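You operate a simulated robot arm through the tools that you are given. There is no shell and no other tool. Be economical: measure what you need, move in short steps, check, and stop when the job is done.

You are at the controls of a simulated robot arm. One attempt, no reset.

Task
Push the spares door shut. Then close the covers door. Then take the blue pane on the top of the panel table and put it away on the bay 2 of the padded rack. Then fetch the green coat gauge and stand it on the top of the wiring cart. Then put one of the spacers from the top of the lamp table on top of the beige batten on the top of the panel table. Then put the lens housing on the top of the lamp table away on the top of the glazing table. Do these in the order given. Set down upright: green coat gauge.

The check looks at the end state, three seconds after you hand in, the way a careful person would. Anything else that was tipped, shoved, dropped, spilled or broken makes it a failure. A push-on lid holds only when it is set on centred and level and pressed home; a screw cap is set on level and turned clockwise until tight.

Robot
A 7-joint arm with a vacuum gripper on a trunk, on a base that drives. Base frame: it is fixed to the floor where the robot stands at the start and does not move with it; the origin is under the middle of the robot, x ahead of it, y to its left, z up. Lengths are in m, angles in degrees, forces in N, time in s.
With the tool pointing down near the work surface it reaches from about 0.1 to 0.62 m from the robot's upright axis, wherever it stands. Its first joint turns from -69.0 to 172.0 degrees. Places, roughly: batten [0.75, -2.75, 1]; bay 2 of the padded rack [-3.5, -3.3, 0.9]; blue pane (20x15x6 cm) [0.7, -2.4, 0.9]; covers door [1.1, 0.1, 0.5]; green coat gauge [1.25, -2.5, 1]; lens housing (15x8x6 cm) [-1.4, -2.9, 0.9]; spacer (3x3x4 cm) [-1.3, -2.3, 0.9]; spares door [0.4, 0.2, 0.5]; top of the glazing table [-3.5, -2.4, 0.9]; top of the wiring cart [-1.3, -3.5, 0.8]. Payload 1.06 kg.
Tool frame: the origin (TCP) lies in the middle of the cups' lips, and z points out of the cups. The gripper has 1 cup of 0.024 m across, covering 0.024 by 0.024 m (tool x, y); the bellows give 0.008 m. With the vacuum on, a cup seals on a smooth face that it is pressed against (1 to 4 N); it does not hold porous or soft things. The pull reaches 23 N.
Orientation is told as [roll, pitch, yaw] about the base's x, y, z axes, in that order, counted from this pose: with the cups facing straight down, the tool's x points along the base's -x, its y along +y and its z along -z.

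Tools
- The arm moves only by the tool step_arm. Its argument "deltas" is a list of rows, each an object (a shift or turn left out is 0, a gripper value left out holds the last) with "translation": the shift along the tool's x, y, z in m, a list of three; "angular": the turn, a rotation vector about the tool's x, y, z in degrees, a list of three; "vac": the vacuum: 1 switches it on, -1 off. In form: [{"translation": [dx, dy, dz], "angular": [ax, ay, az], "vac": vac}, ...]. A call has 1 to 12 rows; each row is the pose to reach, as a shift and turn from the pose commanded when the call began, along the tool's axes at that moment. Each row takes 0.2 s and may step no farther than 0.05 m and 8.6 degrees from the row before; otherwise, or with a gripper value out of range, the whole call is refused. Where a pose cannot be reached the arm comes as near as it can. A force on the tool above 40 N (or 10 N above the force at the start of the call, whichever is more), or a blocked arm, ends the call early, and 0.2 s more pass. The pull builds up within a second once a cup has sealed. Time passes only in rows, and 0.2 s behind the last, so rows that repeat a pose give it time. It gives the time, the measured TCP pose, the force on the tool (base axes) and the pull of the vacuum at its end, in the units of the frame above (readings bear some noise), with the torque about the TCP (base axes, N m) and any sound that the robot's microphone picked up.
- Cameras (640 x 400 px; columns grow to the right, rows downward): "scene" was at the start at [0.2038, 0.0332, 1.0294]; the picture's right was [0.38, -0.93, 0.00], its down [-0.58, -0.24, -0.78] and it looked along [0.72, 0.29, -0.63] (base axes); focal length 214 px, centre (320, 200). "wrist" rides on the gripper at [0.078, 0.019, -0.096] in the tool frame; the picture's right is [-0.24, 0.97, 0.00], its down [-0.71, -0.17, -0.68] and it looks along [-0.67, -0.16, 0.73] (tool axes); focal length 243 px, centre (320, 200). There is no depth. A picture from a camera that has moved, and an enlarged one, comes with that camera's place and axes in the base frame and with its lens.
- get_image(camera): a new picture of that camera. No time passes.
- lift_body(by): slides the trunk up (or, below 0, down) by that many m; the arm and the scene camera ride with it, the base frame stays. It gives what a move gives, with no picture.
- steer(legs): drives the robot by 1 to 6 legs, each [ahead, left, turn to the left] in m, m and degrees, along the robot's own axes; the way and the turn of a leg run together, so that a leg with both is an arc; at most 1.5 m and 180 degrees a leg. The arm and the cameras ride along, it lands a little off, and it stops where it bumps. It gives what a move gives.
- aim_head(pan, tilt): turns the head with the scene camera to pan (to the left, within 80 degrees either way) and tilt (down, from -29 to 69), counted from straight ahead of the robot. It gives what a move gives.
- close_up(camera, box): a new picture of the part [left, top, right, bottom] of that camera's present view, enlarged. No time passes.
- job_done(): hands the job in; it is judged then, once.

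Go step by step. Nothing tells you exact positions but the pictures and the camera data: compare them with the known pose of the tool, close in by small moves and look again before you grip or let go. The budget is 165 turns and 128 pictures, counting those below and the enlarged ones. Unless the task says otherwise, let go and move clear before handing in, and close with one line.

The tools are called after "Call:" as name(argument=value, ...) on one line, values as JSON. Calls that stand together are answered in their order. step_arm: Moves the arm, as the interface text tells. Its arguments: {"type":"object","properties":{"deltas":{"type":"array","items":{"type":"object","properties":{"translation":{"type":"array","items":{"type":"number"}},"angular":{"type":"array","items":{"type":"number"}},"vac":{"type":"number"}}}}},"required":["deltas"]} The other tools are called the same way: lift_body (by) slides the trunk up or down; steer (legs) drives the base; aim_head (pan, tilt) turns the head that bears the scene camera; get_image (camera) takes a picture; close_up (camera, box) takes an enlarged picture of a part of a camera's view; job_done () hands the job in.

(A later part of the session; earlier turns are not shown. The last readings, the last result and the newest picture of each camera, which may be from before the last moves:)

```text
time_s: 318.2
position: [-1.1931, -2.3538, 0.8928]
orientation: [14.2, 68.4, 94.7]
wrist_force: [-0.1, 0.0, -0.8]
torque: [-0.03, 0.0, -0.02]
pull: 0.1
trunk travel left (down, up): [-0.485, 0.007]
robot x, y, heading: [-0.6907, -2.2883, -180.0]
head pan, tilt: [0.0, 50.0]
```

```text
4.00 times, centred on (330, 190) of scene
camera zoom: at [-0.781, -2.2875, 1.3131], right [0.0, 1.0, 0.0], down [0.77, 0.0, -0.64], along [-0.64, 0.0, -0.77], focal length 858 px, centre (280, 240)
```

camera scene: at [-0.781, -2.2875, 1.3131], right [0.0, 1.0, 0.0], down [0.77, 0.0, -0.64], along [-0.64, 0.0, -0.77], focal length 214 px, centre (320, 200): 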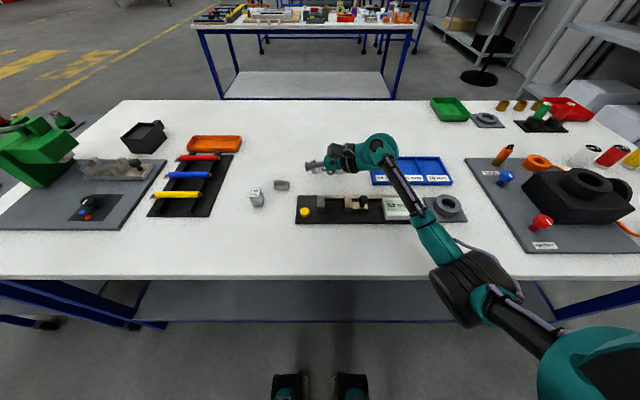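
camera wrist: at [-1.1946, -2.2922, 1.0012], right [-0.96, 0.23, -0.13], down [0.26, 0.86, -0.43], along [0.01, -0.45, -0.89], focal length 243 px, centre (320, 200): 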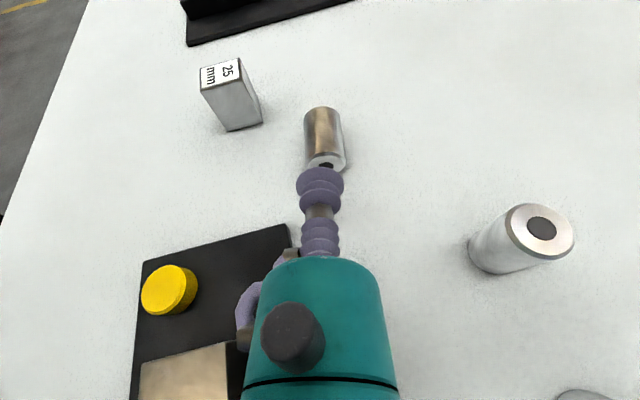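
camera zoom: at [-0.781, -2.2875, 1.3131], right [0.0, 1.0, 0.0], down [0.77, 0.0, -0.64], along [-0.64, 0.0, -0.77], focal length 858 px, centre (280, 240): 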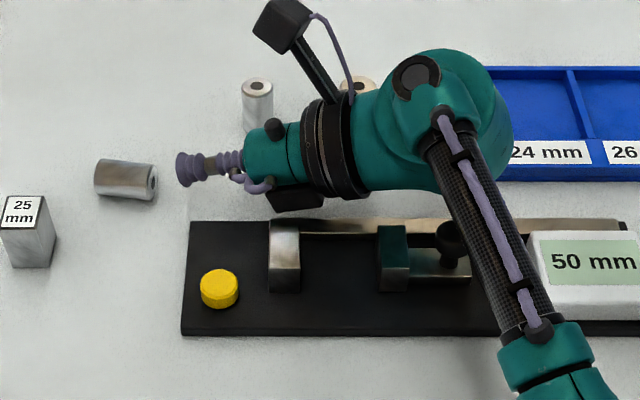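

The sensor box is now towards the tray post. I'll spin another 45° so that it ends up above, with the camera on the free side.

Call:
step_arm(deltas=[{"translation": [0.01, 0, -0.01], "angular": [0, 0, 8]}, {"translation": [0.01, 0, -0.01], "angular": [0, 0, 16]}, {"translation": [0.01, 0, -0.01], "angular": [0, 0, 24]}, {"translation": [0.01, 0, -0.01], "angular": [0, 0, 32]}, {"translation": [0.01, 0, -0.01], "angular": [0, 0, 40]}, {"translation": [0.01, 0, -0.01], "angular": [0, 0, 46]}, {"translation": [0.01, 0, -0.01], "angular": [0, 0, 46]}])

Call:
get_image(camera="wrist")

Call:
close_up(camera="scene", box=[250, 140, 410, 240])

```text
time_s: 319.9
position: [-1.1926, -2.3493, 0.9057]
orientation: [-59.3, 45.4, 12.4]
wrist_force: [-0.7, 0.9, -1.0]
torque: [0.04, -0.01, 0.04]
pull: 0.1
trunk travel left (down, up): [-0.485, 0.007]
robot x, y, heading: [-0.6939, -2.2888, -179.8]
head pan, tilt: [0.0, 50.0]
```

```text
24 pictures are left
camera wrist: at [-1.2435, -2.2661, 0.9846], right [-0.53, 0.39, -0.75], down [0.72, 0.67, -0.15], along [0.45, -0.63, -0.64], focal length 243 px, centre (320, 200)
```

wrist: 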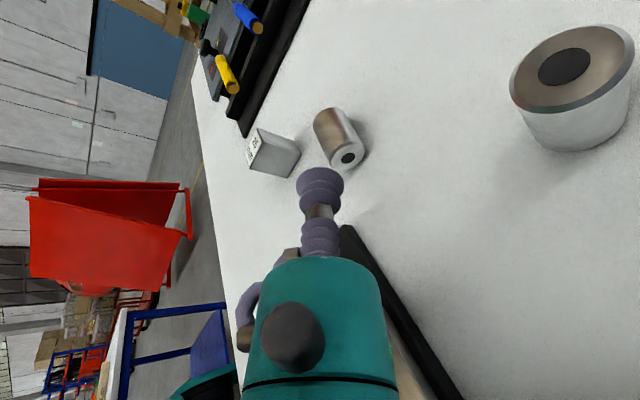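

```text
4.00 times, centred on (330, 190) of scene
camera zoom: at [-0.781, -2.2875, 1.3131], right [0.0, 1.0, 0.0], down [0.77, 0.0, -0.64], along [-0.64, 0.0, -0.77], focal length 858 px, centre (280, 240)
```

zoom: 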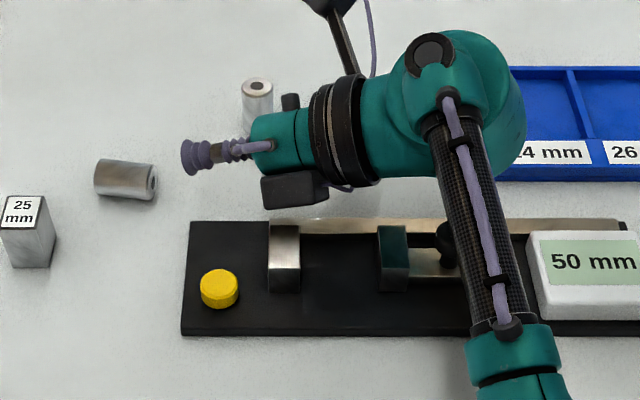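

Now everything is clear. I'll line up with the end face and creep in again.

Call:
step_arm(deltas=[{"translation": [-0.0128, 0.0148, 0.012], "vac": 1}, {"translation": [-0.0128, 0.0148, 0.026]}, {"translation": [-0.0128, 0.0148, 0.034]}, {"translation": [-0.0128, 0.0148, 0.037]}, {"translation": [-0.0128, 0.0148, 0.039]}, {"translation": [-0.0128, 0.0148, 0.041]}, {"translation": [-0.0128, 0.0148, 0.041]}, {"translation": [-0.0128, 0.0148, 0.041]}])

Call:
close_up(camera="scene", box=[260, 160, 340, 210])

```text
time_s: 320.7
position: [-1.2041, -2.3712, 0.8837]
orientation: [-59.2, 46.4, 12.0]
wrist_force: [-4.6, 3.3, 14.6]
torque: [0.97, -0.5, 0.44]
pull: 0.0
trunk travel left (down, up): [-0.485, 0.007]
robot x, y, heading: [-0.6935, -2.2895, -179.9]
head pan, tilt: [0.0, 50.0]
stopped in row 4: the force on the tool passed its limit (the readings are from after the stop); the commanded pose is now the measured one
```

```text
8.00 times, centred on (300, 185) of scene
camera zoom: at [-0.781, -2.2869, 1.3129], right [0.0, 1.0, 0.0], down [0.77, 0.0, -0.64], along [-0.64, 0.0, -0.77], focal length 1716 px, centre (480, 320)
```

zoom: 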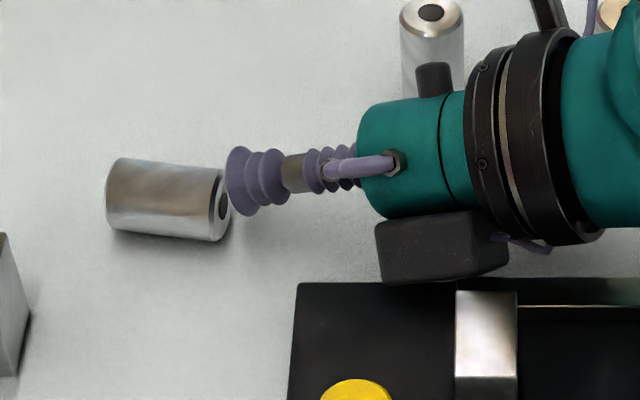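

The sensor box opposite the camera is what touches. I'll back off and spin so both sit sideways, using a flatter angle of about 18°.

Call:
step_arm(deltas=[{"translation": [0.014, -0.011, -0.023], "vac": -1}, {"translation": [0.028, -0.022, -0.046]}, {"translation": [0.028, -0.022, -0.046], "angular": [0.14, 0.28, -8.2]}, {"translation": [0.028, -0.022, -0.046], "angular": [0.28, 0.57, -16.4]}, {"translation": [0.028, -0.022, -0.046], "angular": [0.43, 0.85, -24.6]}, {"translation": [0.028, -0.022, -0.046], "angular": [0.57, 1.14, -32.8]}, {"translation": [0.028, -0.022, -0.046], "angular": [0.71, 1.42, -41]}, {"translation": [0.028, -0.022, -0.046], "angular": [0.85, 1.7, -49.2]}, {"translation": [0.028, -0.022, -0.046], "angular": [1.0, 2.0, -57.4]}, {"translation": [0.028, -0.022, -0.046], "angular": [1.14, 2.28, -65.6]}, {"translation": [0.028, -0.022, -0.046], "angular": [1.28, 2.56, -73.8]}, {"translation": [0.028, -0.022, -0.046], "angular": [1.42, 2.85, -82]}])

Call:
step_arm(deltas=[{"angular": [0.14, 0.28, -8.2]}, {"angular": [0.28, 0.57, -16.4]}, {"angular": [0.43, 0.85, -24.6]}, {"angular": [0.57, 1.14, -33.2]}, {"angular": [0.57, 1.14, -33.2]}])

Call:
get_image(camera="wrist")

```text
time_s: 323.3
position: [-1.199, -2.3407, 0.9286]
orientation: [63.9, 44.8, 151.3]
wrist_force: [0.2, 0.5, 0.2]
torque: [-0.02, 0.02, -0.01]
pull: 0.1
trunk travel left (down, up): [-0.485, 0.007]
robot x, y, heading: [-0.6959, -2.2885, -179.7]
head pan, tilt: [0.0, 50.0]
```

```text
time_s: 324.5
position: [-1.197, -2.3423, 0.93]
orientation: [71.3, 14.4, 166.8]
wrist_force: [-0.3, 0.0, -0.2]
torque: [-0.02, -0.01, 0.02]
pull: 0.1
trunk travel left (down, up): [-0.485, 0.007]
robot x, y, heading: [-0.6925, -2.2907, -179.9]
head pan, tilt: [0.0, 50.0]
```

```text
21 pictures are left
camera wrist: at [-1.1167, -2.2733, 0.9965], right [-0.52, -0.2, 0.83], down [-0.52, 0.84, -0.12], along [-0.68, -0.5, -0.54], focal length 243 px, centre (320, 200)
```

wrist: 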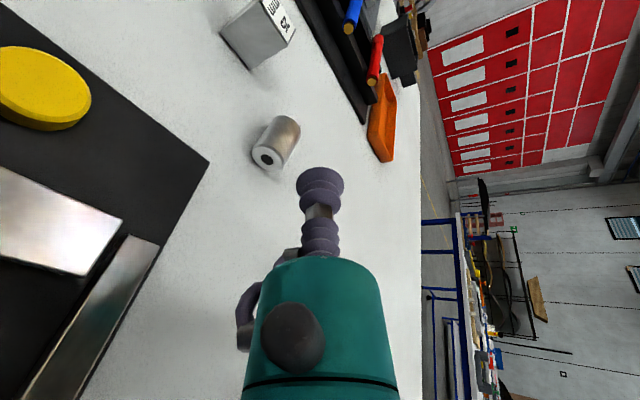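

Now everything is sideways and clear. I'll approach the face at (-1.2015, -2.381, 0.873) again.

Call:
step_arm(deltas=[{"translation": [-0.005, -0.02, 0.01], "vac": 1}, {"translation": [-0.0094, -0.0412, 0.03]}, {"translation": [-0.0094, -0.0412, 0.045]}, {"translation": [-0.0094, -0.0412, 0.05]}, {"translation": [-0.0094, -0.0412, 0.053]}, {"translation": [-0.0094, -0.0412, 0.055]}, {"translation": [-0.0094, -0.0412, 0.057]}, {"translation": [-0.0094, -0.0412, 0.057]}, {"translation": [-0.0094, -0.0412, 0.057]}])

Call:
get_image(camera="wrist")

```text
time_s: 326.5
position: [-1.202, -2.383, 0.8719]
orientation: [71.2, 14.4, 166.9]
wrist_force: [0.0, -0.2, -0.5]
torque: [0.0, 0.02, 0.0]
pull: 0.0
trunk travel left (down, up): [-0.485, 0.007]
robot x, y, heading: [-0.6919, -2.2874, -180.0]
head pan, tilt: [0.0, 50.0]
```

```text
20 pictures are left
camera wrist: at [-1.1212, -2.3146, 0.9386], right [-0.52, -0.2, 0.83], down [-0.52, 0.84, -0.12], along [-0.68, -0.5, -0.54], focal length 243 px, centre (320, 200)
```

wrist: 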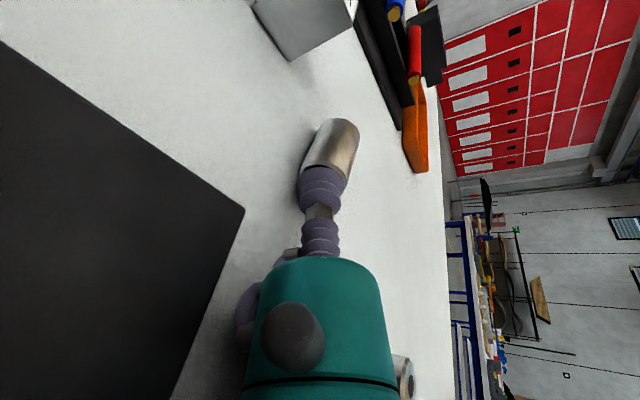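

No collision this time and it's well aligned. I'll push a few millimetres further.

Call:
step_arm(deltas=[{"translation": [0, 0, 0.002]}, {"translation": [0, 0, 0.004]}, {"translation": [0, 0, 0.006]}, {"translation": [0, 0, 0.006]}, {"translation": [0, 0, 0.006]}])

```text
time_s: 327.7
position: [-1.2025, -2.3892, 0.8708]
orientation: [71.3, 14.5, 166.9]
wrist_force: [-0.2, 0.0, 0.2]
torque: [0.02, 0.0, 0.02]
pull: 0.1
trunk travel left (down, up): [-0.485, 0.007]
robot x, y, heading: [-0.6956, -2.287, -180.2]
head pan, tilt: [0.0, 50.0]
```

Call:
close_up(camera="scene", box=[240, 160, 340, 220])

```text
6.40 times, centred on (290, 190) of scene
camera zoom: at [-0.7813, -2.2872, 1.3131], right [0.0, 1.0, 0.0], down [0.77, 0.0, -0.64], along [-0.64, 0.0, -0.77], focal length 1373 px, centre (512, 264)
```

zoom: 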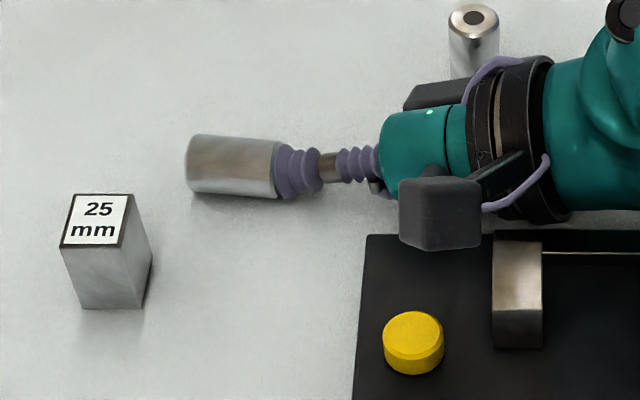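

The spacer slides as I push, so I need a stop behind it. I'll slide it slowly along its axis towards the tool tray's edge, about 14 cm away.

Call:
step_arm(deltas=[{"translation": [0.0012, 0.0035, 0.0114]}, {"translation": [0.0023, 0.007, 0.0228]}, {"translation": [0.0035, 0.0106, 0.0341]}, {"translation": [0.0046, 0.0141, 0.0455]}, {"translation": [0.0058, 0.0176, 0.0569]}, {"translation": [0.007, 0.0211, 0.0683]}, {"translation": [0.0081, 0.0246, 0.0797]}, {"translation": [0.0093, 0.0282, 0.091]}, {"translation": [0.0104, 0.0317, 0.1024]}, {"translation": [0.0104, 0.0317, 0.1024]}])

Call:
close_up(camera="scene", box=[190, 150, 310, 230])

```text
time_s: 329.9
position: [-1.2065, -2.4935, 0.8722]
orientation: [71.3, 14.5, 166.9]
wrist_force: [-0.7, 0.7, 0.4]
torque: [0.0, -0.04, -0.02]
pull: 0.0
out of reach, approached as far as the arm can: row 8, 9, 10
trunk travel left (down, up): [-0.485, 0.007]
robot x, y, heading: [-0.6936, -2.2897, -179.8]
head pan, tilt: [0.0, 50.0]
```

```text
5.00 times, centred on (250, 190) of scene
camera zoom: at [-0.7813, -2.2872, 1.3131], right [0.0, 1.0, 0.0], down [0.77, 0.0, -0.64], along [-0.64, 0.0, -0.77], focal length 1072 px, centre (670, 250)
```

zoom: 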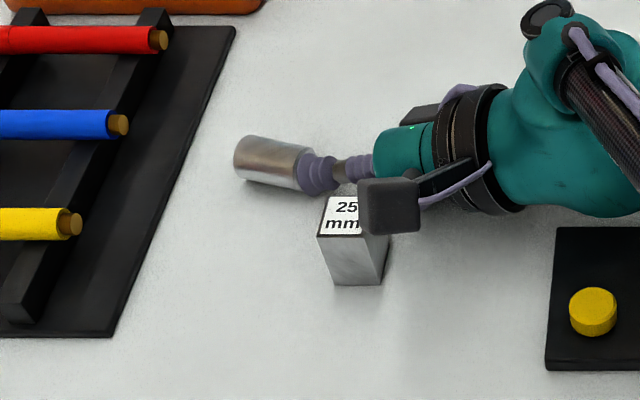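

The arm has reached its limit with about 3 cm left to the tray. I'll shift the base left a little to bring the spacer to the stop.

Call:
steer(legs=[[0, 0.03, 0]])

Call:
step_arm(deltas=[{"translation": [0.0002, 0.0006, 0.002]}, {"translation": [0.0004, 0.0012, 0.004]}, {"translation": [0.0004, 0.0012, 0.004]}])

Call:
close_up(camera="scene", box=[200, 150, 320, 230])

```text
time_s: 330.7
position: [-1.2044, -2.5225, 0.8716]
orientation: [71.1, 14.5, 166.9]
wrist_force: [0.5, 0.4, 1.1]
torque: [0.04, 0.02, -0.01]
pull: 0.0
trunk travel left (down, up): [-0.485, 0.007]
robot x, y, heading: [-0.6969, -2.3154, 180.1]
head pan, tilt: [0.0, 50.0]
```

```text
time_s: 331.5
position: [-1.2022, -2.5268, 0.8724]
orientation: [71.2, 14.5, 166.7]
wrist_force: [0.0, -0.1, -0.1]
torque: [-0.01, -0.02, 0.01]
pull: 0.0
trunk travel left (down, up): [-0.485, 0.007]
robot x, y, heading: [-0.6911, -2.3156, 179.9]
head pan, tilt: [0.0, 50.0]
```

```text
5.00 times, centred on (260, 190) of scene
camera zoom: at [-0.7813, -2.3166, 1.3131], right [0.0, 1.0, 0.0], down [0.77, 0.0, -0.64], along [-0.64, 0.0, -0.77], focal length 1072 px, centre (620, 250)
```

zoom: 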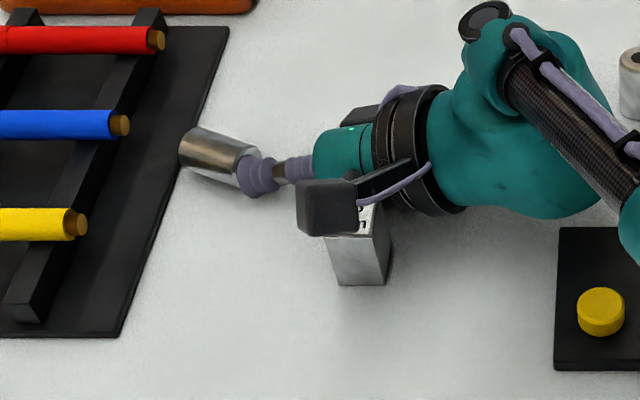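

The spacer is nearly against the tray but has turned about 15°. I'll back off slightly, turn the tool to match its axis, and press it against the tray.

Call:
step_arm(deltas=[{"translation": [0.0016, 0.0013, -0.0079], "angular": [-1.8, -6.7, 2.25]}, {"translation": [0.0016, 0.0013, -0.0079], "angular": [-3.6, -13.4, 4.5]}, {"translation": [-0.0003, 0.0017, -0.0001], "angular": [-3.6, -13.4, 4.5]}, {"translation": [-0.0012, 0.0019, 0.0037], "angular": [-3.6, -13.4, 4.5]}, {"translation": [-0.0017, 0.002, 0.0057], "angular": [-3.6, -13.4, 4.5]}, {"translation": [-0.0021, 0.0021, 0.0076], "angular": [-3.6, -13.4, 4.5]}, {"translation": [-0.0026, 0.0022, 0.0096], "angular": [-3.6, -13.4, 4.5]}, {"translation": [-0.0026, 0.0022, 0.0096], "angular": [-3.6, -13.4, 4.5]}, {"translation": [-0.0026, 0.0022, 0.0096], "angular": [-3.6, -13.4, 4.5]}])

Call:
close_up(camera="scene", box=[210, 155, 290, 210])

```text
time_s: 333.5
position: [-1.2094, -2.5366, 0.8702]
orientation: [71.2, 14.5, 152.2]
wrist_force: [-0.7, -1.8, 0.8]
torque: [-0.23, 0.1, 0.04]
pull: 23.0
trunk travel left (down, up): [-0.485, 0.007]
robot x, y, heading: [-0.6935, -2.3162, -179.9]
head pan, tilt: [0.0, 50.0]
```

```text
7.27 times, centred on (250, 182) of scene
camera zoom: at [-0.7815, -2.3168, 1.313], right [0.0, 1.0, 0.0], down [0.77, 0.0, -0.64], along [-0.64, 0.0, -0.77], focal length 1560 px, centre (829, 327)
```

zoom: 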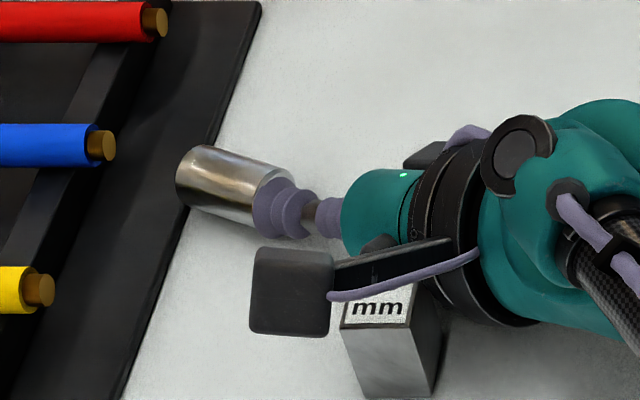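

It's sealed at 23 N on the end face. I'll lift slowly and straight up.

Call:
step_arm(deltas=[{"translation": [0.0012, 0.0046, -0.0016]}, {"translation": [0.0025, 0.0092, -0.0031]}, {"translation": [0.005, 0.0184, -0.0062]}, {"translation": [0.0075, 0.0276, -0.0093]}, {"translation": [0.01, 0.0368, -0.0124]}, {"translation": [0.0137, 0.0505, -0.0171]}, {"translation": [0.0174, 0.0643, -0.0217]}, {"translation": [0.0211, 0.0781, -0.0264]}, {"translation": [0.0249, 0.0919, -0.031]}, {"translation": [0.0286, 0.1057, -0.0357]}])

Call:
get_image(camera="scene")

```text
time_s: 335.7
position: [-1.2106, -2.5353, 0.9837]
orientation: [71.2, 14.4, 152.2]
wrist_force: [-0.3, -0.8, -0.2]
torque: [-0.1, 0.05, -0.03]
pull: 22.9
trunk travel left (down, up): [-0.485, 0.007]
robot x, y, heading: [-0.6937, -2.3176, 180.2]
head pan, tilt: [0.0, 50.0]
```

```text
15 pictures are left
camera scene: at [-0.7813, -2.3166, 1.3131], right [0.0, 1.0, 0.0], down [0.77, 0.0, -0.64], along [-0.64, 0.0, -0.77], focal length 214 px, centre (320, 200)
```

scene: 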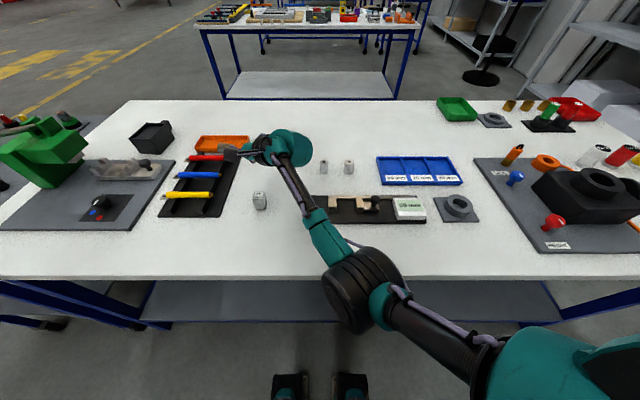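

The spacer is held. I'll back away from the table, then turn the tool back to vertical slowly.

Call:
steer(legs=[[-0.5, 0, 0]])

Call:
step_arm(deltas=[{"translation": [0.009, 0.001, -0.013], "angular": [6.1, 0.4, -2.7]}, {"translation": [0.018, 0.002, -0.026], "angular": [12.2, 0.8, -5.5]}, {"translation": [0.027, 0.003, -0.038], "angular": [18.2, 1.2, -8.2]}, {"translation": [0.035, 0.004, -0.051], "angular": [24.3, 1.7, -10.9]}, {"translation": [0.044, 0.005, -0.064], "angular": [30.4, 2.1, -13.7]}, {"translation": [0.053, 0.006, -0.077], "angular": [36.5, 2.5, -16.4]}, {"translation": [0.062, 0.007, -0.089], "angular": [42.6, 2.9, -19.1]}, {"translation": [0.071, 0.008, -0.102], "angular": [48.7, 3.3, -21.9]}, {"translation": [0.08, 0.009, -0.115], "angular": [54.8, 3.7, -24.6]}, {"translation": [0.0886, 0.0096, -0.1276], "angular": [60.8, 4.2, -27.3]}, {"translation": [0.0886, 0.0096, -0.1276], "angular": [66.9, 4.6, -30.1]}, {"translation": [0.0886, 0.0096, -0.1276], "angular": [73, 5, -32.8]}])

```text
time_s: 338.7
position: [-0.6955, -2.5326, 0.9833]
orientation: [71.2, 14.4, 151.8]
wrist_force: [0.3, -0.8, -0.4]
torque: [-0.04, 0.05, -0.01]
pull: 22.7
trunk travel left (down, up): [-0.485, 0.007]
robot x, y, heading: [-0.1745, -2.3216, 179.5]
head pan, tilt: [0.0, 50.0]
```

```text
time_s: 341.3
position: [-0.5745, -2.4634, 1.0545]
orientation: [-0.2, 0.1, 179.6]
wrist_force: [-0.2, 0.1, 0.4]
torque: [-0.07, 0.0, 0.01]
pull: 22.7
trunk travel left (down, up): [-0.485, 0.007]
robot x, y, heading: [-0.1738, -2.3222, 179.7]
head pan, tilt: [0.0, 50.0]
```

The tool is vertical and the spacer is still held. I'll turn round and drive to the panel table near the batten.

Call:
steer(legs=[[0, 0, 90], [0, 0, 90], [0, -0.53, 0], [0.29, 0, 0]])

Call:
get_image(camera="scene")

```text
time_s: 353.5
position: [0.4937, -2.7071, 1.054]
orientation: [-0.1, 0.2, -1.2]
wrist_force: [-1.0, 0.1, 0.1]
torque: [0.06, 0.0, 0.04]
pull: 22.4
trunk travel left (down, up): [-0.485, 0.007]
robot x, y, heading: [0.0929, -2.8429, -1.4]
head pan, tilt: [0.0, 50.0]
```

```text
14 pictures are left
camera scene: at [0.1782, -2.8458, 1.313], right [-0.02, -1.0, 0.0], down [-0.77, 0.02, -0.64], along [0.64, -0.01, -0.77], focal length 214 px, centre (320, 200)
```

scene: 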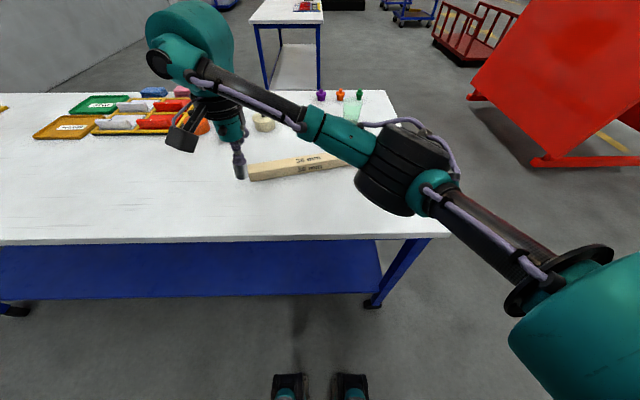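

Call:
close_up(camera="scene", box=[210, 110, 370, 210])

```text
4.00 times, centred on (290, 160) of scene
camera zoom: at [0.1782, -2.8458, 1.313], right [-0.02, -1.0, 0.0], down [-0.77, 0.02, -0.64], along [0.64, -0.01, -0.77], focal length 858 px, centre (440, 360)
```

zoom: 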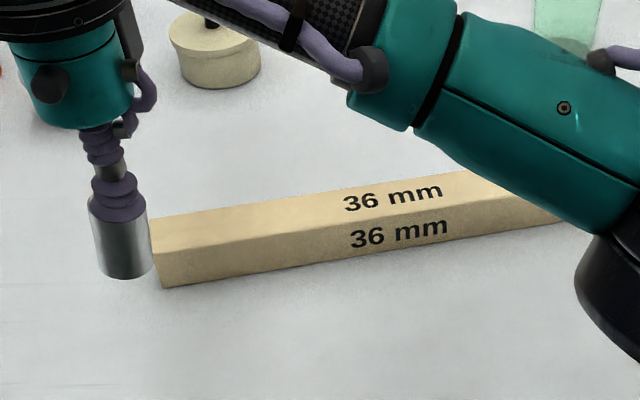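

The spacer hangs straight. The batten's centre line passes through (0.645, -2.650) and (0.683, -2.862), with its top at z ≈ 0.896, so I'll aim for (0.663, -2.75). I'll drive 5 cm closer and go above it.

Call:
steer(legs=[[0.05, 0, 0]])

Call:
step_arm(deltas=[{"translation": [-0.02, -0.007, 0.0]}, {"translation": [-0.04, -0.014, 0.0]}, {"translation": [-0.06, -0.02, 0.0]}, {"translation": [-0.08, -0.027, 0.01]}, {"translation": [-0.1, -0.034, 0.03]}, {"translation": [-0.115, -0.0385, 0.05]}, {"translation": [-0.12, -0.0395, 0.07]}, {"translation": [-0.12, -0.0395, 0.085]}, {"translation": [-0.12, -0.0395, 0.085]}])

Call:
close_up(camera="wrist", box=[180, 60, 460, 240])

```text
time_s: 354.4
position: [0.5442, -2.7078, 1.0544]
orientation: [0.0, 0.2, -1.3]
wrist_force: [-0.4, 0.3, -0.8]
torque: [0.04, 0.06, 0.03]
pull: 22.6
trunk travel left (down, up): [-0.485, 0.007]
robot x, y, heading: [0.1464, -2.8481, -1.1]
head pan, tilt: [0.0, 50.0]
```

```text
time_s: 356.4
position: [0.6648, -2.7494, 0.9697]
orientation: [-0.1, 0.2, -1.3]
wrist_force: [0.7, 0.1, -0.6]
torque: [0.07, 0.02, 0.0]
pull: 23.1
trunk travel left (down, up): [-0.485, 0.007]
robot x, y, heading: [0.1421, -2.8477, -1.4]
head pan, tilt: [0.0, 50.0]
```

```text
2.22 times, centred on (320, 150) of wrist
camera zoom: at [0.5864, -2.728, 1.0657], right [0.26, 0.97, 0.0], down [0.71, -0.19, 0.68], along [0.66, -0.18, -0.73], focal length 539 px, centre (320, 311)
```

zoom: 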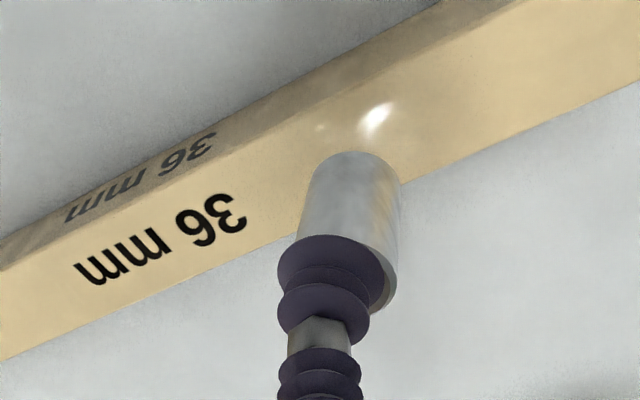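

The spacer needs to go about 7 mm further out to be centred on the batten. I'll correct that and lower it gently.

Call:
step_arm(deltas=[{"translation": [-0.007, 0, 0.01]}, {"translation": [-0.007, 0, 0.02]}, {"translation": [-0.007, 0, 0.027]}, {"translation": [-0.007, 0, 0.03]}, {"translation": [-0.007, 0, 0.03]}])

Call:
close_up(camera="scene", box=[230, 120, 350, 200])

```text
time_s: 357.6
position: [0.6642, -2.7537, 0.9465]
orientation: [-0.2, 0.1, -1.2]
wrist_force: [0.0, 0.6, -0.2]
torque: [0.07, -0.04, 0.02]
pull: 23.4
out of reach, approached as far as the arm can: row 1, 2, 3, 4, 5
trunk travel left (down, up): [-0.485, 0.007]
robot x, y, heading: [0.1445, -2.8502, -1.2]
head pan, tilt: [0.0, 50.0]
```

```text
5.00 times, centred on (290, 160) of scene
camera zoom: at [0.2273, -2.8469, 1.3131], right [-0.02, -1.0, 0.0], down [-0.77, 0.02, -0.64], along [0.64, -0.01, -0.77], focal length 1072 px, centre (470, 400)
```

zoom: 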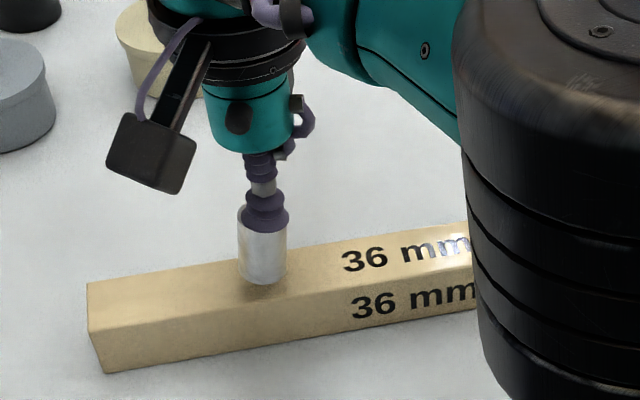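

It's well centred but at the reach limit. I'll move the base 1.5 cm closer and lower straight down.

Call:
steer(legs=[[0.015, 0, 0]])

Call:
step_arm(deltas=[{"translation": [0.015, 0, -0.005]}, {"translation": [0.015, 0, -0.005]}])

```text
time_s: 358.4
position: [0.68, -2.7526, 0.9453]
orientation: [0.0, 0.2, -1.3]
wrist_force: [0.1, 0.8, -0.3]
torque: [0.05, 0.02, 0.0]
pull: 23.1
trunk travel left (down, up): [-0.485, 0.007]
robot x, y, heading: [0.1574, -2.8461, -1.1]
head pan, tilt: [0.0, 50.0]
```

```text
time_s: 359.0
position: [0.6639, -2.7524, 0.9515]
orientation: [-0.1, 0.2, -1.3]
wrist_force: [-0.4, -0.8, -0.2]
torque: [0.06, 0.02, 0.03]
pull: 23.2
trunk travel left (down, up): [-0.485, 0.007]
robot x, y, heading: [0.1602, -2.8488, -1.1]
head pan, tilt: [0.0, 50.0]
```

Call:
step_arm(deltas=[{"translation": [-0.002, 0, 0.006]}, {"translation": [-0.002, 0, 0.011]}, {"translation": [-0.002, 0, 0.014]}, {"translation": [-0.002, 0, 0.016]}, {"translation": [-0.002, 0, 0.016]}])

```text
time_s: 360.2
position: [0.666, -2.7522, 0.9359]
orientation: [-0.1, 0.0, -1.2]
wrist_force: [0.4, 3.8, 12.6]
torque: [0.2, -0.09, 0.03]
pull: 23.1
trunk travel left (down, up): [-0.485, 0.007]
robot x, y, heading: [0.1605, -2.8463, -1.1]
head pan, tilt: [0.0, 50.0]
```

It's in contact. I'll ease up 1–2 mm, release and rise.

Call:
step_arm(deltas=[{"translation": [0, 0, -0.0015]}, {"translation": [0, 0, -0.0015], "vac": -1}, {"translation": [0, 0, -0.0015]}, {"translation": [0, 0, -0.0015]}, {"translation": [0, 0, -0.0015]}, {"translation": [0, 0, -0.0015]}, {"translation": [0, 0, -0.0015]}, {"translation": [0, 0, -0.006]}, {"translation": [0, 0, -0.02]}, {"translation": [0, 0, -0.05]}, {"translation": [0, 0, -0.08]}])

Call:
close_up(camera="scene", box=[230, 120, 350, 200])

```text
time_s: 362.6
position: [0.667, -2.7524, 1.0158]
orientation: [-0.1, 0.2, -1.3]
wrist_force: [-0.4, -0.5, 0.1]
torque: [0.0, -0.01, 0.0]
pull: 0.0
trunk travel left (down, up): [-0.485, 0.007]
robot x, y, heading: [0.1548, -2.8467, -1.1]
head pan, tilt: [0.0, 50.0]
```

```text
5.00 times, centred on (290, 160) of scene
camera zoom: at [0.2418, -2.8472, 1.3131], right [-0.02, -1.0, 0.0], down [-0.77, 0.02, -0.64], along [0.64, -0.01, -0.77], focal length 1072 px, centre (470, 400)
```

zoom: 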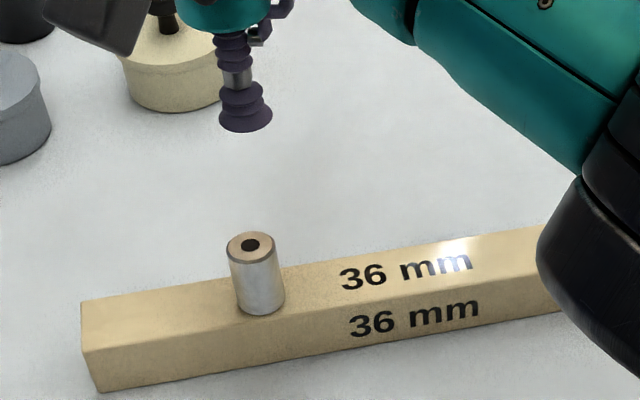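

The spacer stands on the batten. Next is the lens housing at about (-1.40, -2.86), best reached from the west aisle. I'll tuck the arm and drive back round through the south corridor.

Call:
step_arm(deltas=[{"translation": [0.03, 0.01, -0.015]}, {"translation": [0.06, 0.02, -0.025]}, {"translation": [0.09, 0.03, -0.03]}, {"translation": [0.12, 0.04, -0.035]}])

Call:
steer(legs=[[-0.4, 0, 1.1], [0, -1.335, 0], [-1.5, 0, 0], [-0.65, 0, 0]])

```text
time_s: 363.6
position: [0.5452, -2.7118, 1.0502]
orientation: [-0.1, 0.1, -1.3]
wrist_force: [-0.5, 0.5, -1.2]
torque: [-0.03, 0.03, -0.03]
pull: 0.1
trunk travel left (down, up): [-0.485, 0.007]
robot x, y, heading: [0.1556, -2.8447, -1.2]
head pan, tilt: [0.0, 50.0]
```

```text
time_s: 382.8
position: [-2.0098, -4.0765, 1.0492]
orientation: [-0.1, 0.1, 0.4]
wrist_force: [0.8, 0.6, -0.2]
torque: [-0.04, 0.01, -0.01]
pull: 0.1
trunk travel left (down, up): [-0.485, 0.007]
robot x, y, heading: [-2.3946, -4.2271, 0.6]
head pan, tilt: [0.0, 50.0]
```

Through the corridor without a bump. I'll go north up the west aisle and look at the lamp table from there.

Call:
steer(legs=[[0, 1.24, -0.6], [0.25, 0, 0]])

Call:
get_image(camera="scene")

```text
time_s: 390.5
position: [-1.7489, -2.8428, 1.0497]
orientation: [-0.1, 0.3, -1.3]
wrist_force: [0.4, 0.5, 0.1]
torque: [0.0, -0.01, -0.01]
pull: 0.1
trunk travel left (down, up): [-0.485, 0.007]
robot x, y, heading: [-2.1394, -2.9792, -1.2]
head pan, tilt: [0.0, 50.0]
```

```text
9 pictures are left
camera scene: at [-2.0521, -2.9793, 1.313], right [-0.02, -1.0, 0.0], down [-0.77, 0.02, -0.64], along [0.64, -0.01, -0.77], focal length 214 px, centre (320, 200)
```

scene: 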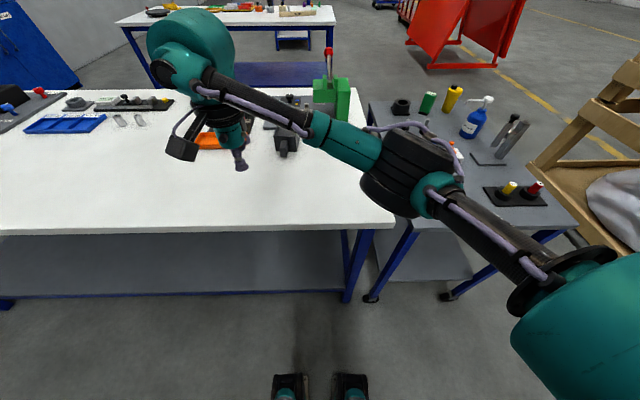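

Call:
close_up(camera="scene", box=[245, 105, 325, 165])

```text
6.67 times, centred on (285, 135) of scene
camera zoom: at [-2.0521, -2.9793, 1.313], right [-0.02, -1.0, 0.0], down [-0.77, 0.02, -0.64], along [0.64, -0.01, -0.77], focal length 1430 px, centre (553, 633)
```

zoom: 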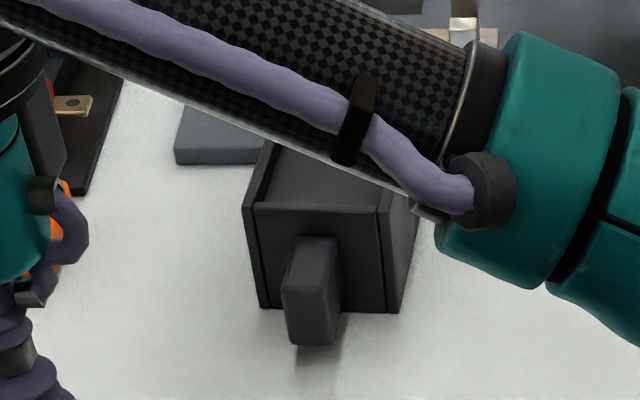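

The lens housing is a dark box about 7 cm wide between two side plates, with its top panel near (-1.41, -2.883) and a lug towards me. I'll drive closer and lower the trunk for reach.

Call:
steer(legs=[[0.14, 0, 1.2]])

Call:
lift_body(by=-0.06)

Call:
step_arm(deltas=[{"translation": [-0.04, -0.01, 0.0]}, {"translation": [-0.08, -0.02, 0.0]}, {"translation": [-0.1, -0.03, 0.0]}, {"translation": [-0.1, -0.03, 0.0]}])

Call:
get_image(camera="wrist")

```text
time_s: 391.9
position: [-1.6093, -2.8364, 1.0497]
orientation: [-0.1, 0.3, -0.1]
wrist_force: [-1.2, 0.6, -0.9]
torque: [-0.01, 0.05, 0.03]
pull: 0.2
trunk travel left (down, up): [-0.485, 0.007]
robot x, y, heading: [-1.9948, -2.9788, 0.1]
head pan, tilt: [0.0, 50.0]
```

```text
time_s: 392.9
position: [-1.6107, -2.8367, 0.9902]
orientation: [-0.1, 0.1, 0.0]
wrist_force: [0.8, 0.2, -0.7]
torque: [-0.01, 0.01, -0.03]
pull: 0.1
trunk travel left (down, up): [-0.425, 0.067]
robot x, y, heading: [-1.9971, -2.9787, -0.0]
head pan, tilt: [0.0, 50.0]
```

```text
time_s: 393.9
position: [-1.5116, -2.8659, 0.9905]
orientation: [-0.1, 0.1, 0.1]
wrist_force: [-0.2, 0.5, 0.1]
torque: [0.03, -0.02, 0.0]
pull: 0.0
trunk travel left (down, up): [-0.425, 0.067]
robot x, y, heading: [-1.9966, -2.9824, -0.0]
head pan, tilt: [0.0, 50.0]
```

```text
7 pictures are left
camera wrist: at [-1.5892, -2.8462, 1.0861], right [0.24, 0.97, 0.0], down [0.71, -0.17, 0.68], along [0.66, -0.16, -0.73], focal length 243 px, centre (320, 200)
```

wrist: 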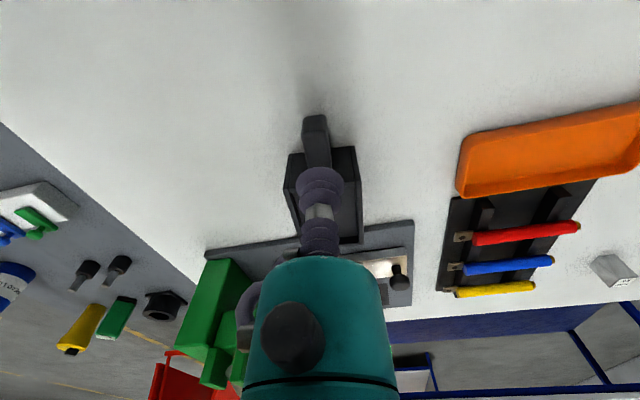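

The box top spans about x -1.458..-1.364 and y -2.917..-2.850. I'll move over its middle at (-1.415, -2.884).

Call:
step_arm(deltas=[{"translation": [-0.035, -0.006, 0.0]}, {"translation": [-0.07, -0.012, 0.0]}, {"translation": [-0.0966, -0.018, 0.01]}, {"translation": [-0.0966, -0.018, 0.03]}, {"translation": [-0.0966, -0.018, 0.045]}, {"translation": [-0.0966, -0.018, 0.045]}])

Call:
close_up(camera="wrist", box=[220, 80, 420, 260])

```text
time_s: 395.3
position: [-1.4271, -2.8903, 0.9639]
orientation: [-0.1, 0.1, -0.1]
wrist_force: [-0.1, -0.5, -0.1]
torque: [-0.02, -0.02, -0.01]
pull: 0.0
out of reach, approached as far as the arm can: row 3, 4, 5, 6
trunk travel left (down, up): [-0.425, 0.067]
robot x, y, heading: [-1.9987, -2.9826, -0.2]
head pan, tilt: [0.0, 50.0]
```

```text
2.22 times, centred on (320, 170) of wrist
camera zoom: at [-1.5042, -2.8696, 1.0592], right [0.24, 0.97, 0.0], down [0.71, -0.17, 0.68], along [0.66, -0.16, -0.73], focal length 539 px, centre (320, 267)
```

zoom: 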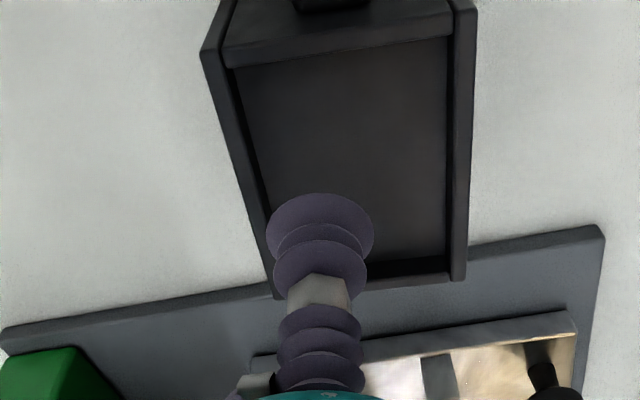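

I need about 2 cm more reach, so I'll drive the base 2 cm forward and settle above (-1.413, -2.881).

Call:
steer(legs=[[0.025, 0, 0]])

Call:
step_arm(deltas=[{"translation": [0.023, 0.003, -0.01]}, {"translation": [0.023, 0.003, -0.01]}])

```text
time_s: 396.1
position: [-1.4005, -2.8891, 0.964]
orientation: [-0.1, 0.2, 0.0]
wrist_force: [-0.1, 0.2, -0.2]
torque: [0.01, 0.02, -0.01]
pull: 0.0
trunk travel left (down, up): [-0.425, 0.067]
robot x, y, heading: [-1.9689, -2.977, -0.1]
head pan, tilt: [0.0, 50.0]
```

```text
time_s: 396.7
position: [-1.423, -2.8873, 0.973]
orientation: [-0.1, 0.1, -0.1]
wrist_force: [-0.4, 0.0, 0.6]
torque: [-0.04, 0.02, -0.02]
pull: 0.1
trunk travel left (down, up): [-0.425, 0.067]
robot x, y, heading: [-1.9737, -2.9795, 0.4]
head pan, tilt: [0.0, 50.0]
```

Now I'll lower onto the panel with the vacuum on.

Call:
step_arm(deltas=[{"translation": [-0.01, 0.006, 0.01], "vac": 1}, {"translation": [-0.01, 0.006, 0.03]}, {"translation": [-0.01, 0.006, 0.046]}, {"translation": [-0.01, 0.006, 0.05]}, {"translation": [-0.01, 0.006, 0.053]}, {"translation": [-0.01, 0.006, 0.056]}, {"translation": [-0.01, 0.006, 0.059]}, {"translation": [-0.01, 0.006, 0.059]}, {"translation": [-0.01, 0.006, 0.059]}])

```text
time_s: 398.7
position: [-1.4147, -2.8801, 0.9151]
orientation: [-0.1, 0.1, -0.1]
wrist_force: [-0.2, 0.5, -0.2]
torque: [-0.03, 0.02, 0.05]
pull: 0.2
trunk travel left (down, up): [-0.425, 0.067]
robot x, y, heading: [-1.9687, -2.9826, -0.1]
head pan, tilt: [0.0, 50.0]
```

Call:
step_arm(deltas=[{"translation": [0, 0, 0.003]}, {"translation": [0, 0, 0.006]}, {"translation": [0, 0, 0.009]}, {"translation": [0, 0, 0.009]}, {"translation": [0, 0, 0.009]}])

```text
time_s: 399.9
position: [-1.4131, -2.8803, 0.9075]
orientation: [0.0, -0.1, 0.0]
wrist_force: [2.7, 0.7, 17.9]
torque: [-0.03, 0.04, 0.02]
pull: 22.7
trunk travel left (down, up): [-0.425, 0.067]
robot x, y, heading: [-1.9714, -2.9832, -0.1]
head pan, tilt: [0.0, 50.0]
```

It's sealed at 22.7 N. I'll lift with the trunk first, then draw it back with the arm.

Call:
lift_body(by=0.06)

Call:
step_arm(deltas=[{"translation": [0.01, 0.003, -0.005]}, {"translation": [0.03, 0.008, -0.015]}, {"translation": [0.05, 0.014, -0.03]}, {"translation": [0.07, 0.02, -0.045]}, {"translation": [0.09, 0.026, -0.055]}, {"translation": [0.11, 0.032, -0.065]}, {"translation": [0.13, 0.038, -0.07]}, {"translation": [0.15, 0.044, -0.075]}])

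```text
time_s: 400.9
position: [-1.4135, -2.8804, 1.0672]
orientation: [0.0, -10.3, -0.2]
wrist_force: [0.7, 0.0, -2.0]
torque: [0.02, 0.0, -0.01]
pull: 23.1
trunk travel left (down, up): [-0.485, 0.007]
robot x, y, heading: [-1.972, -2.9768, 0.2]
head pan, tilt: [0.0, 50.0]
```

```text
time_s: 402.7
position: [-1.5743, -2.8345, 1.1146]
orientation: [-0.1, -10.4, -0.1]
wrist_force: [0.3, 0.6, -2.5]
torque: [0.01, -0.01, -0.01]
pull: 22.6
trunk travel left (down, up): [-0.485, 0.007]
robot x, y, heading: [-1.9708, -2.9829, -0.1]
head pan, tilt: [0.0, 50.0]
```

It's held, but the trunk lift tilted the tool by 10°. I'll level it now at this safe height.

Call:
step_arm(deltas=[{"translation": [0, 0, 0.005], "angular": [0, 3.5, 0]}, {"translation": [0, 0, 0.01], "angular": [0, 7, 0]}, {"translation": [0, 0, 0.02], "angular": [0, 10.4, 0]}, {"translation": [0, 0, 0.02], "angular": [0, 10.4, 0]}])

Call:
steer(legs=[[-0.42, 0, 0], [0, 0, -90], [0, 0, -90], [0, -0.35, 0]])

Call:
aim_head(pan=0, tilt=38)

Call:
get_image(camera="scene")

```text
time_s: 403.7
position: [-1.5713, -2.8364, 1.0945]
orientation: [0.1, 0.1, 0.0]
wrist_force: [-0.3, 0.1, -2.6]
torque: [0.02, 0.0, 0.0]
pull: 23.1
trunk travel left (down, up): [-0.485, 0.007]
robot x, y, heading: [-1.9743, -2.9808, 0.1]
head pan, tilt: [0.0, 50.0]
```

```text
time_s: 415.5
position: [-2.804, -2.8347, 1.0942]
orientation: [0.0, 0.0, -174.6]
wrist_force: [-0.1, 0.3, -3.0]
torque: [0.01, -0.01, 0.03]
pull: 22.7
trunk travel left (down, up): [-0.485, 0.007]
robot x, y, heading: [-2.4173, -2.6534, -174.4]
head pan, tilt: [0.0, 50.0]
```

```text
time_s: 416.2
position: [-2.8032, -2.834, 1.0945]
orientation: [0.0, 0.0, -174.6]
wrist_force: [0.0, -0.5, -1.3]
torque: [-0.01, -0.01, -0.03]
pull: 22.9
trunk travel left (down, up): [-0.485, 0.007]
robot x, y, heading: [-2.4157, -2.6546, -174.6]
head pan, tilt: [0.0, 38.0]
```

```text
5 pictures are left
camera scene: at [-2.5165, -2.6614, 1.3302], right [-0.1, 1.0, 0.0], down [0.61, 0.06, -0.79], along [-0.78, -0.08, -0.62], focal length 214 px, centre (320, 200)
```

scene: 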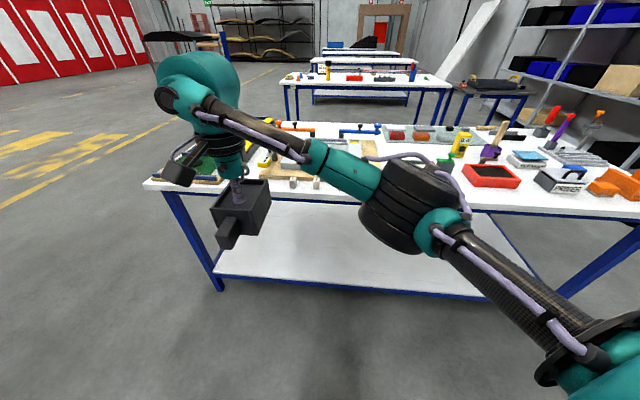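

I need a free spot on the glazing table, so I'll zoom in.

Call:
close_up(camera="scene", box=[280, 110, 600, 220])

```text
2.00 times, centred on (440, 165) of scene
camera zoom: at [-2.5165, -2.6614, 1.3302], right [-0.1, 1.0, 0.0], down [0.61, 0.06, -0.79], along [-0.78, -0.08, -0.62], focal length 429 px, centre (80, 270)
```

zoom: 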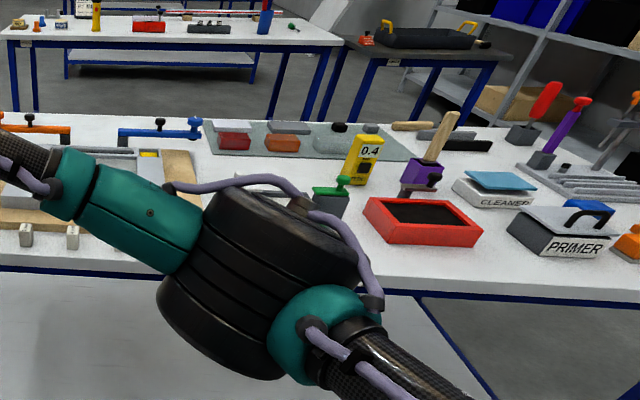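

There's a free strip at the front edge, before the red tray, at x -3.245..-3.125 and y -2.14..-1.97. I'll set the housing there, centred near (-3.185, -2.06) with its long side along y. First I'll drive into position and turn the housing by 90°.

Call:
steer(legs=[[0, 0, -5.4], [0, -0.73, 0], [0.25, 0, 0]])

Call:
step_arm(deltas=[{"angular": [0, 0, 8]}, {"angular": [0, 0, 16]}, {"angular": [0, 0, 24]}, {"angular": [0, 0, 32]}, {"angular": [0, 0, 40]}, {"angular": [0, 0, 48]}, {"angular": [0, 0, 56]}, {"angular": [0, 0, 64]}, {"angular": [0, 0, 72]}, {"angular": [0, 0, 80]}, {"angular": [0, 0, 88]}, {"angular": [0, 0, 90]}])

```text
time_s: 422.2
position: [-3.0772, -2.0653, 1.093]
orientation: [0.1, 0.0, 180.0]
wrist_force: [-1.0, 0.5, -2.7]
torque: [-0.03, -0.02, 0.03]
pull: 23.3
trunk travel left (down, up): [-0.485, 0.007]
robot x, y, heading: [-2.676, -1.9225, -179.8]
head pan, tilt: [0.0, 38.0]
```

```text
time_s: 424.8
position: [-3.0901, -2.071, 1.0917]
orientation: [0.1, 0.0, 90.0]
wrist_force: [0.3, -0.6, -3.3]
torque: [-0.03, -0.01, 0.01]
pull: 23.2
out of reach, approached as far as the arm can: row 11, 12
trunk travel left (down, up): [-0.485, 0.007]
robot x, y, heading: [-2.6763, -1.9225, -179.8]
head pan, tilt: [0.0, 38.0]
```

The housing is turned. I'll take a picture, then move above the strip.

Call:
step_arm(deltas=[{"translation": [-0.006, 0.02, 0.01]}, {"translation": [-0.013, 0.045, 0.02]}, {"translation": [-0.02, 0.07, 0.03]}, {"translation": [-0.026, 0.095, 0.05]}, {"translation": [-0.026, 0.095, 0.08]}, {"translation": [-0.026, 0.095, 0.11]}, {"translation": [-0.026, 0.095, 0.11]}])

Call:
get_image(camera="scene")

```text
time_s: 426.4
position: [-3.1839, -2.0413, 0.9815]
orientation: [0.0, 0.0, 90.0]
wrist_force: [0.0, 0.8, -2.4]
torque: [0.01, 0.02, -0.02]
pull: 22.9
trunk travel left (down, up): [-0.485, 0.007]
robot x, y, heading: [-2.6792, -1.9178, -179.6]
head pan, tilt: [0.0, 38.0]
```

```text
3 pictures are left
camera scene: at [-2.7753, -1.9202, 1.3302], right [0.0, 1.0, 0.0], down [0.62, 0.0, -0.79], along [-0.79, 0.0, -0.62], focal length 214 px, centre (320, 200)
```

scene: 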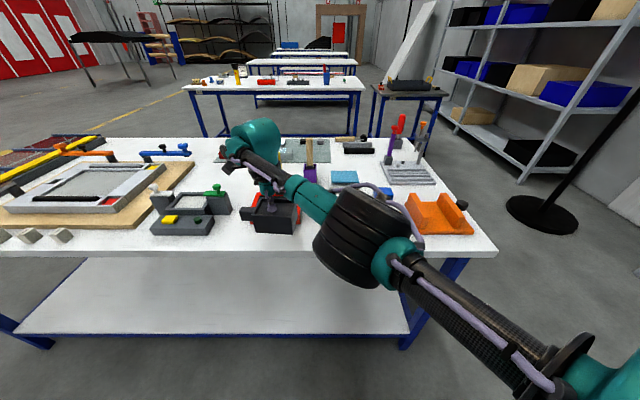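

Call:
close_up(camera="scene", box=[190, 170, 350, 270])

```text
4.00 times, centred on (270, 220) of scene
camera zoom: at [-2.7753, -1.9202, 1.3302], right [0.0, 1.0, 0.0], down [0.62, 0.0, -0.79], along [-0.79, 0.0, -0.62], focal length 858 px, centre (520, 120)
```

zoom: 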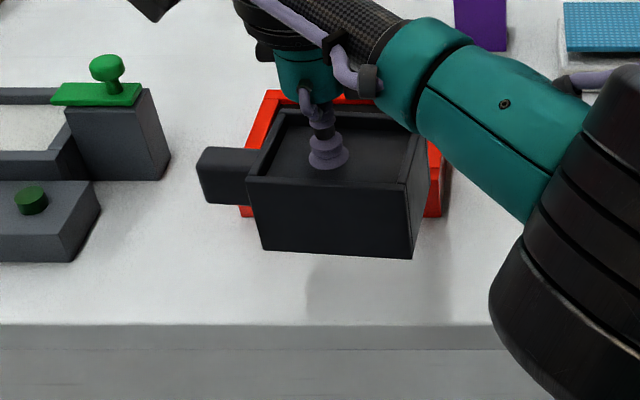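

The strip runs from x -3.252 to -3.147, so I'll shift 16 mm inwards to centre the housing, then lower gently.

Call:
step_arm(deltas=[{"translation": [0, 0.008, 0.01]}, {"translation": [0, 0.016, 0.02]}, {"translation": [0, 0.016, 0.035]}, {"translation": [0, 0.016, 0.05]}, {"translation": [0, 0.016, 0.06]}, {"translation": [0, 0.016, 0.066]}, {"translation": [0, 0.016, 0.066]}])

```text
time_s: 428.0
position: [-3.195, -2.0301, 0.9457]
orientation: [0.0, 0.0, 90.0]
wrist_force: [0.1, 0.5, -2.7]
torque: [0.01, 0.0, 0.02]
pull: 22.5
out of reach, approached as far as the arm can: row 1, 2, 3, 4, 5, 6, 7
trunk travel left (down, up): [-0.485, 0.007]
robot x, y, heading: [-2.6833, -1.9217, -180.2]
head pan, tilt: [0.0, 38.0]
```

The arm is at its limit. I'll raise a little, drive the base closer, and come down again.

Call:
step_arm(deltas=[{"translation": [0, -0.02, -0.04]}, {"translation": [0, -0.05, -0.08]}, {"translation": [0, -0.05, -0.08]}])

Call:
steer(legs=[[0.06, 0, 0]])

```text
time_s: 428.8
position: [-3.1455, -2.0272, 1.027]
orientation: [-0.1, -0.1, 89.9]
wrist_force: [-0.1, -0.6, -2.6]
torque: [0.0, 0.02, -0.02]
pull: 22.8
trunk travel left (down, up): [-0.485, 0.007]
robot x, y, heading: [-2.6758, -1.9208, -180.1]
head pan, tilt: [0.0, 38.0]
```

```text
time_s: 429.8
position: [-3.2077, -2.0279, 1.027]
orientation: [-0.1, 0.1, 90.1]
wrist_force: [-0.1, 0.1, -2.7]
torque: [0.0, 0.01, -0.01]
pull: 23.1
trunk travel left (down, up): [-0.485, 0.007]
robot x, y, heading: [-2.7388, -1.92, -180.1]
head pan, tilt: [0.0, 38.0]
```

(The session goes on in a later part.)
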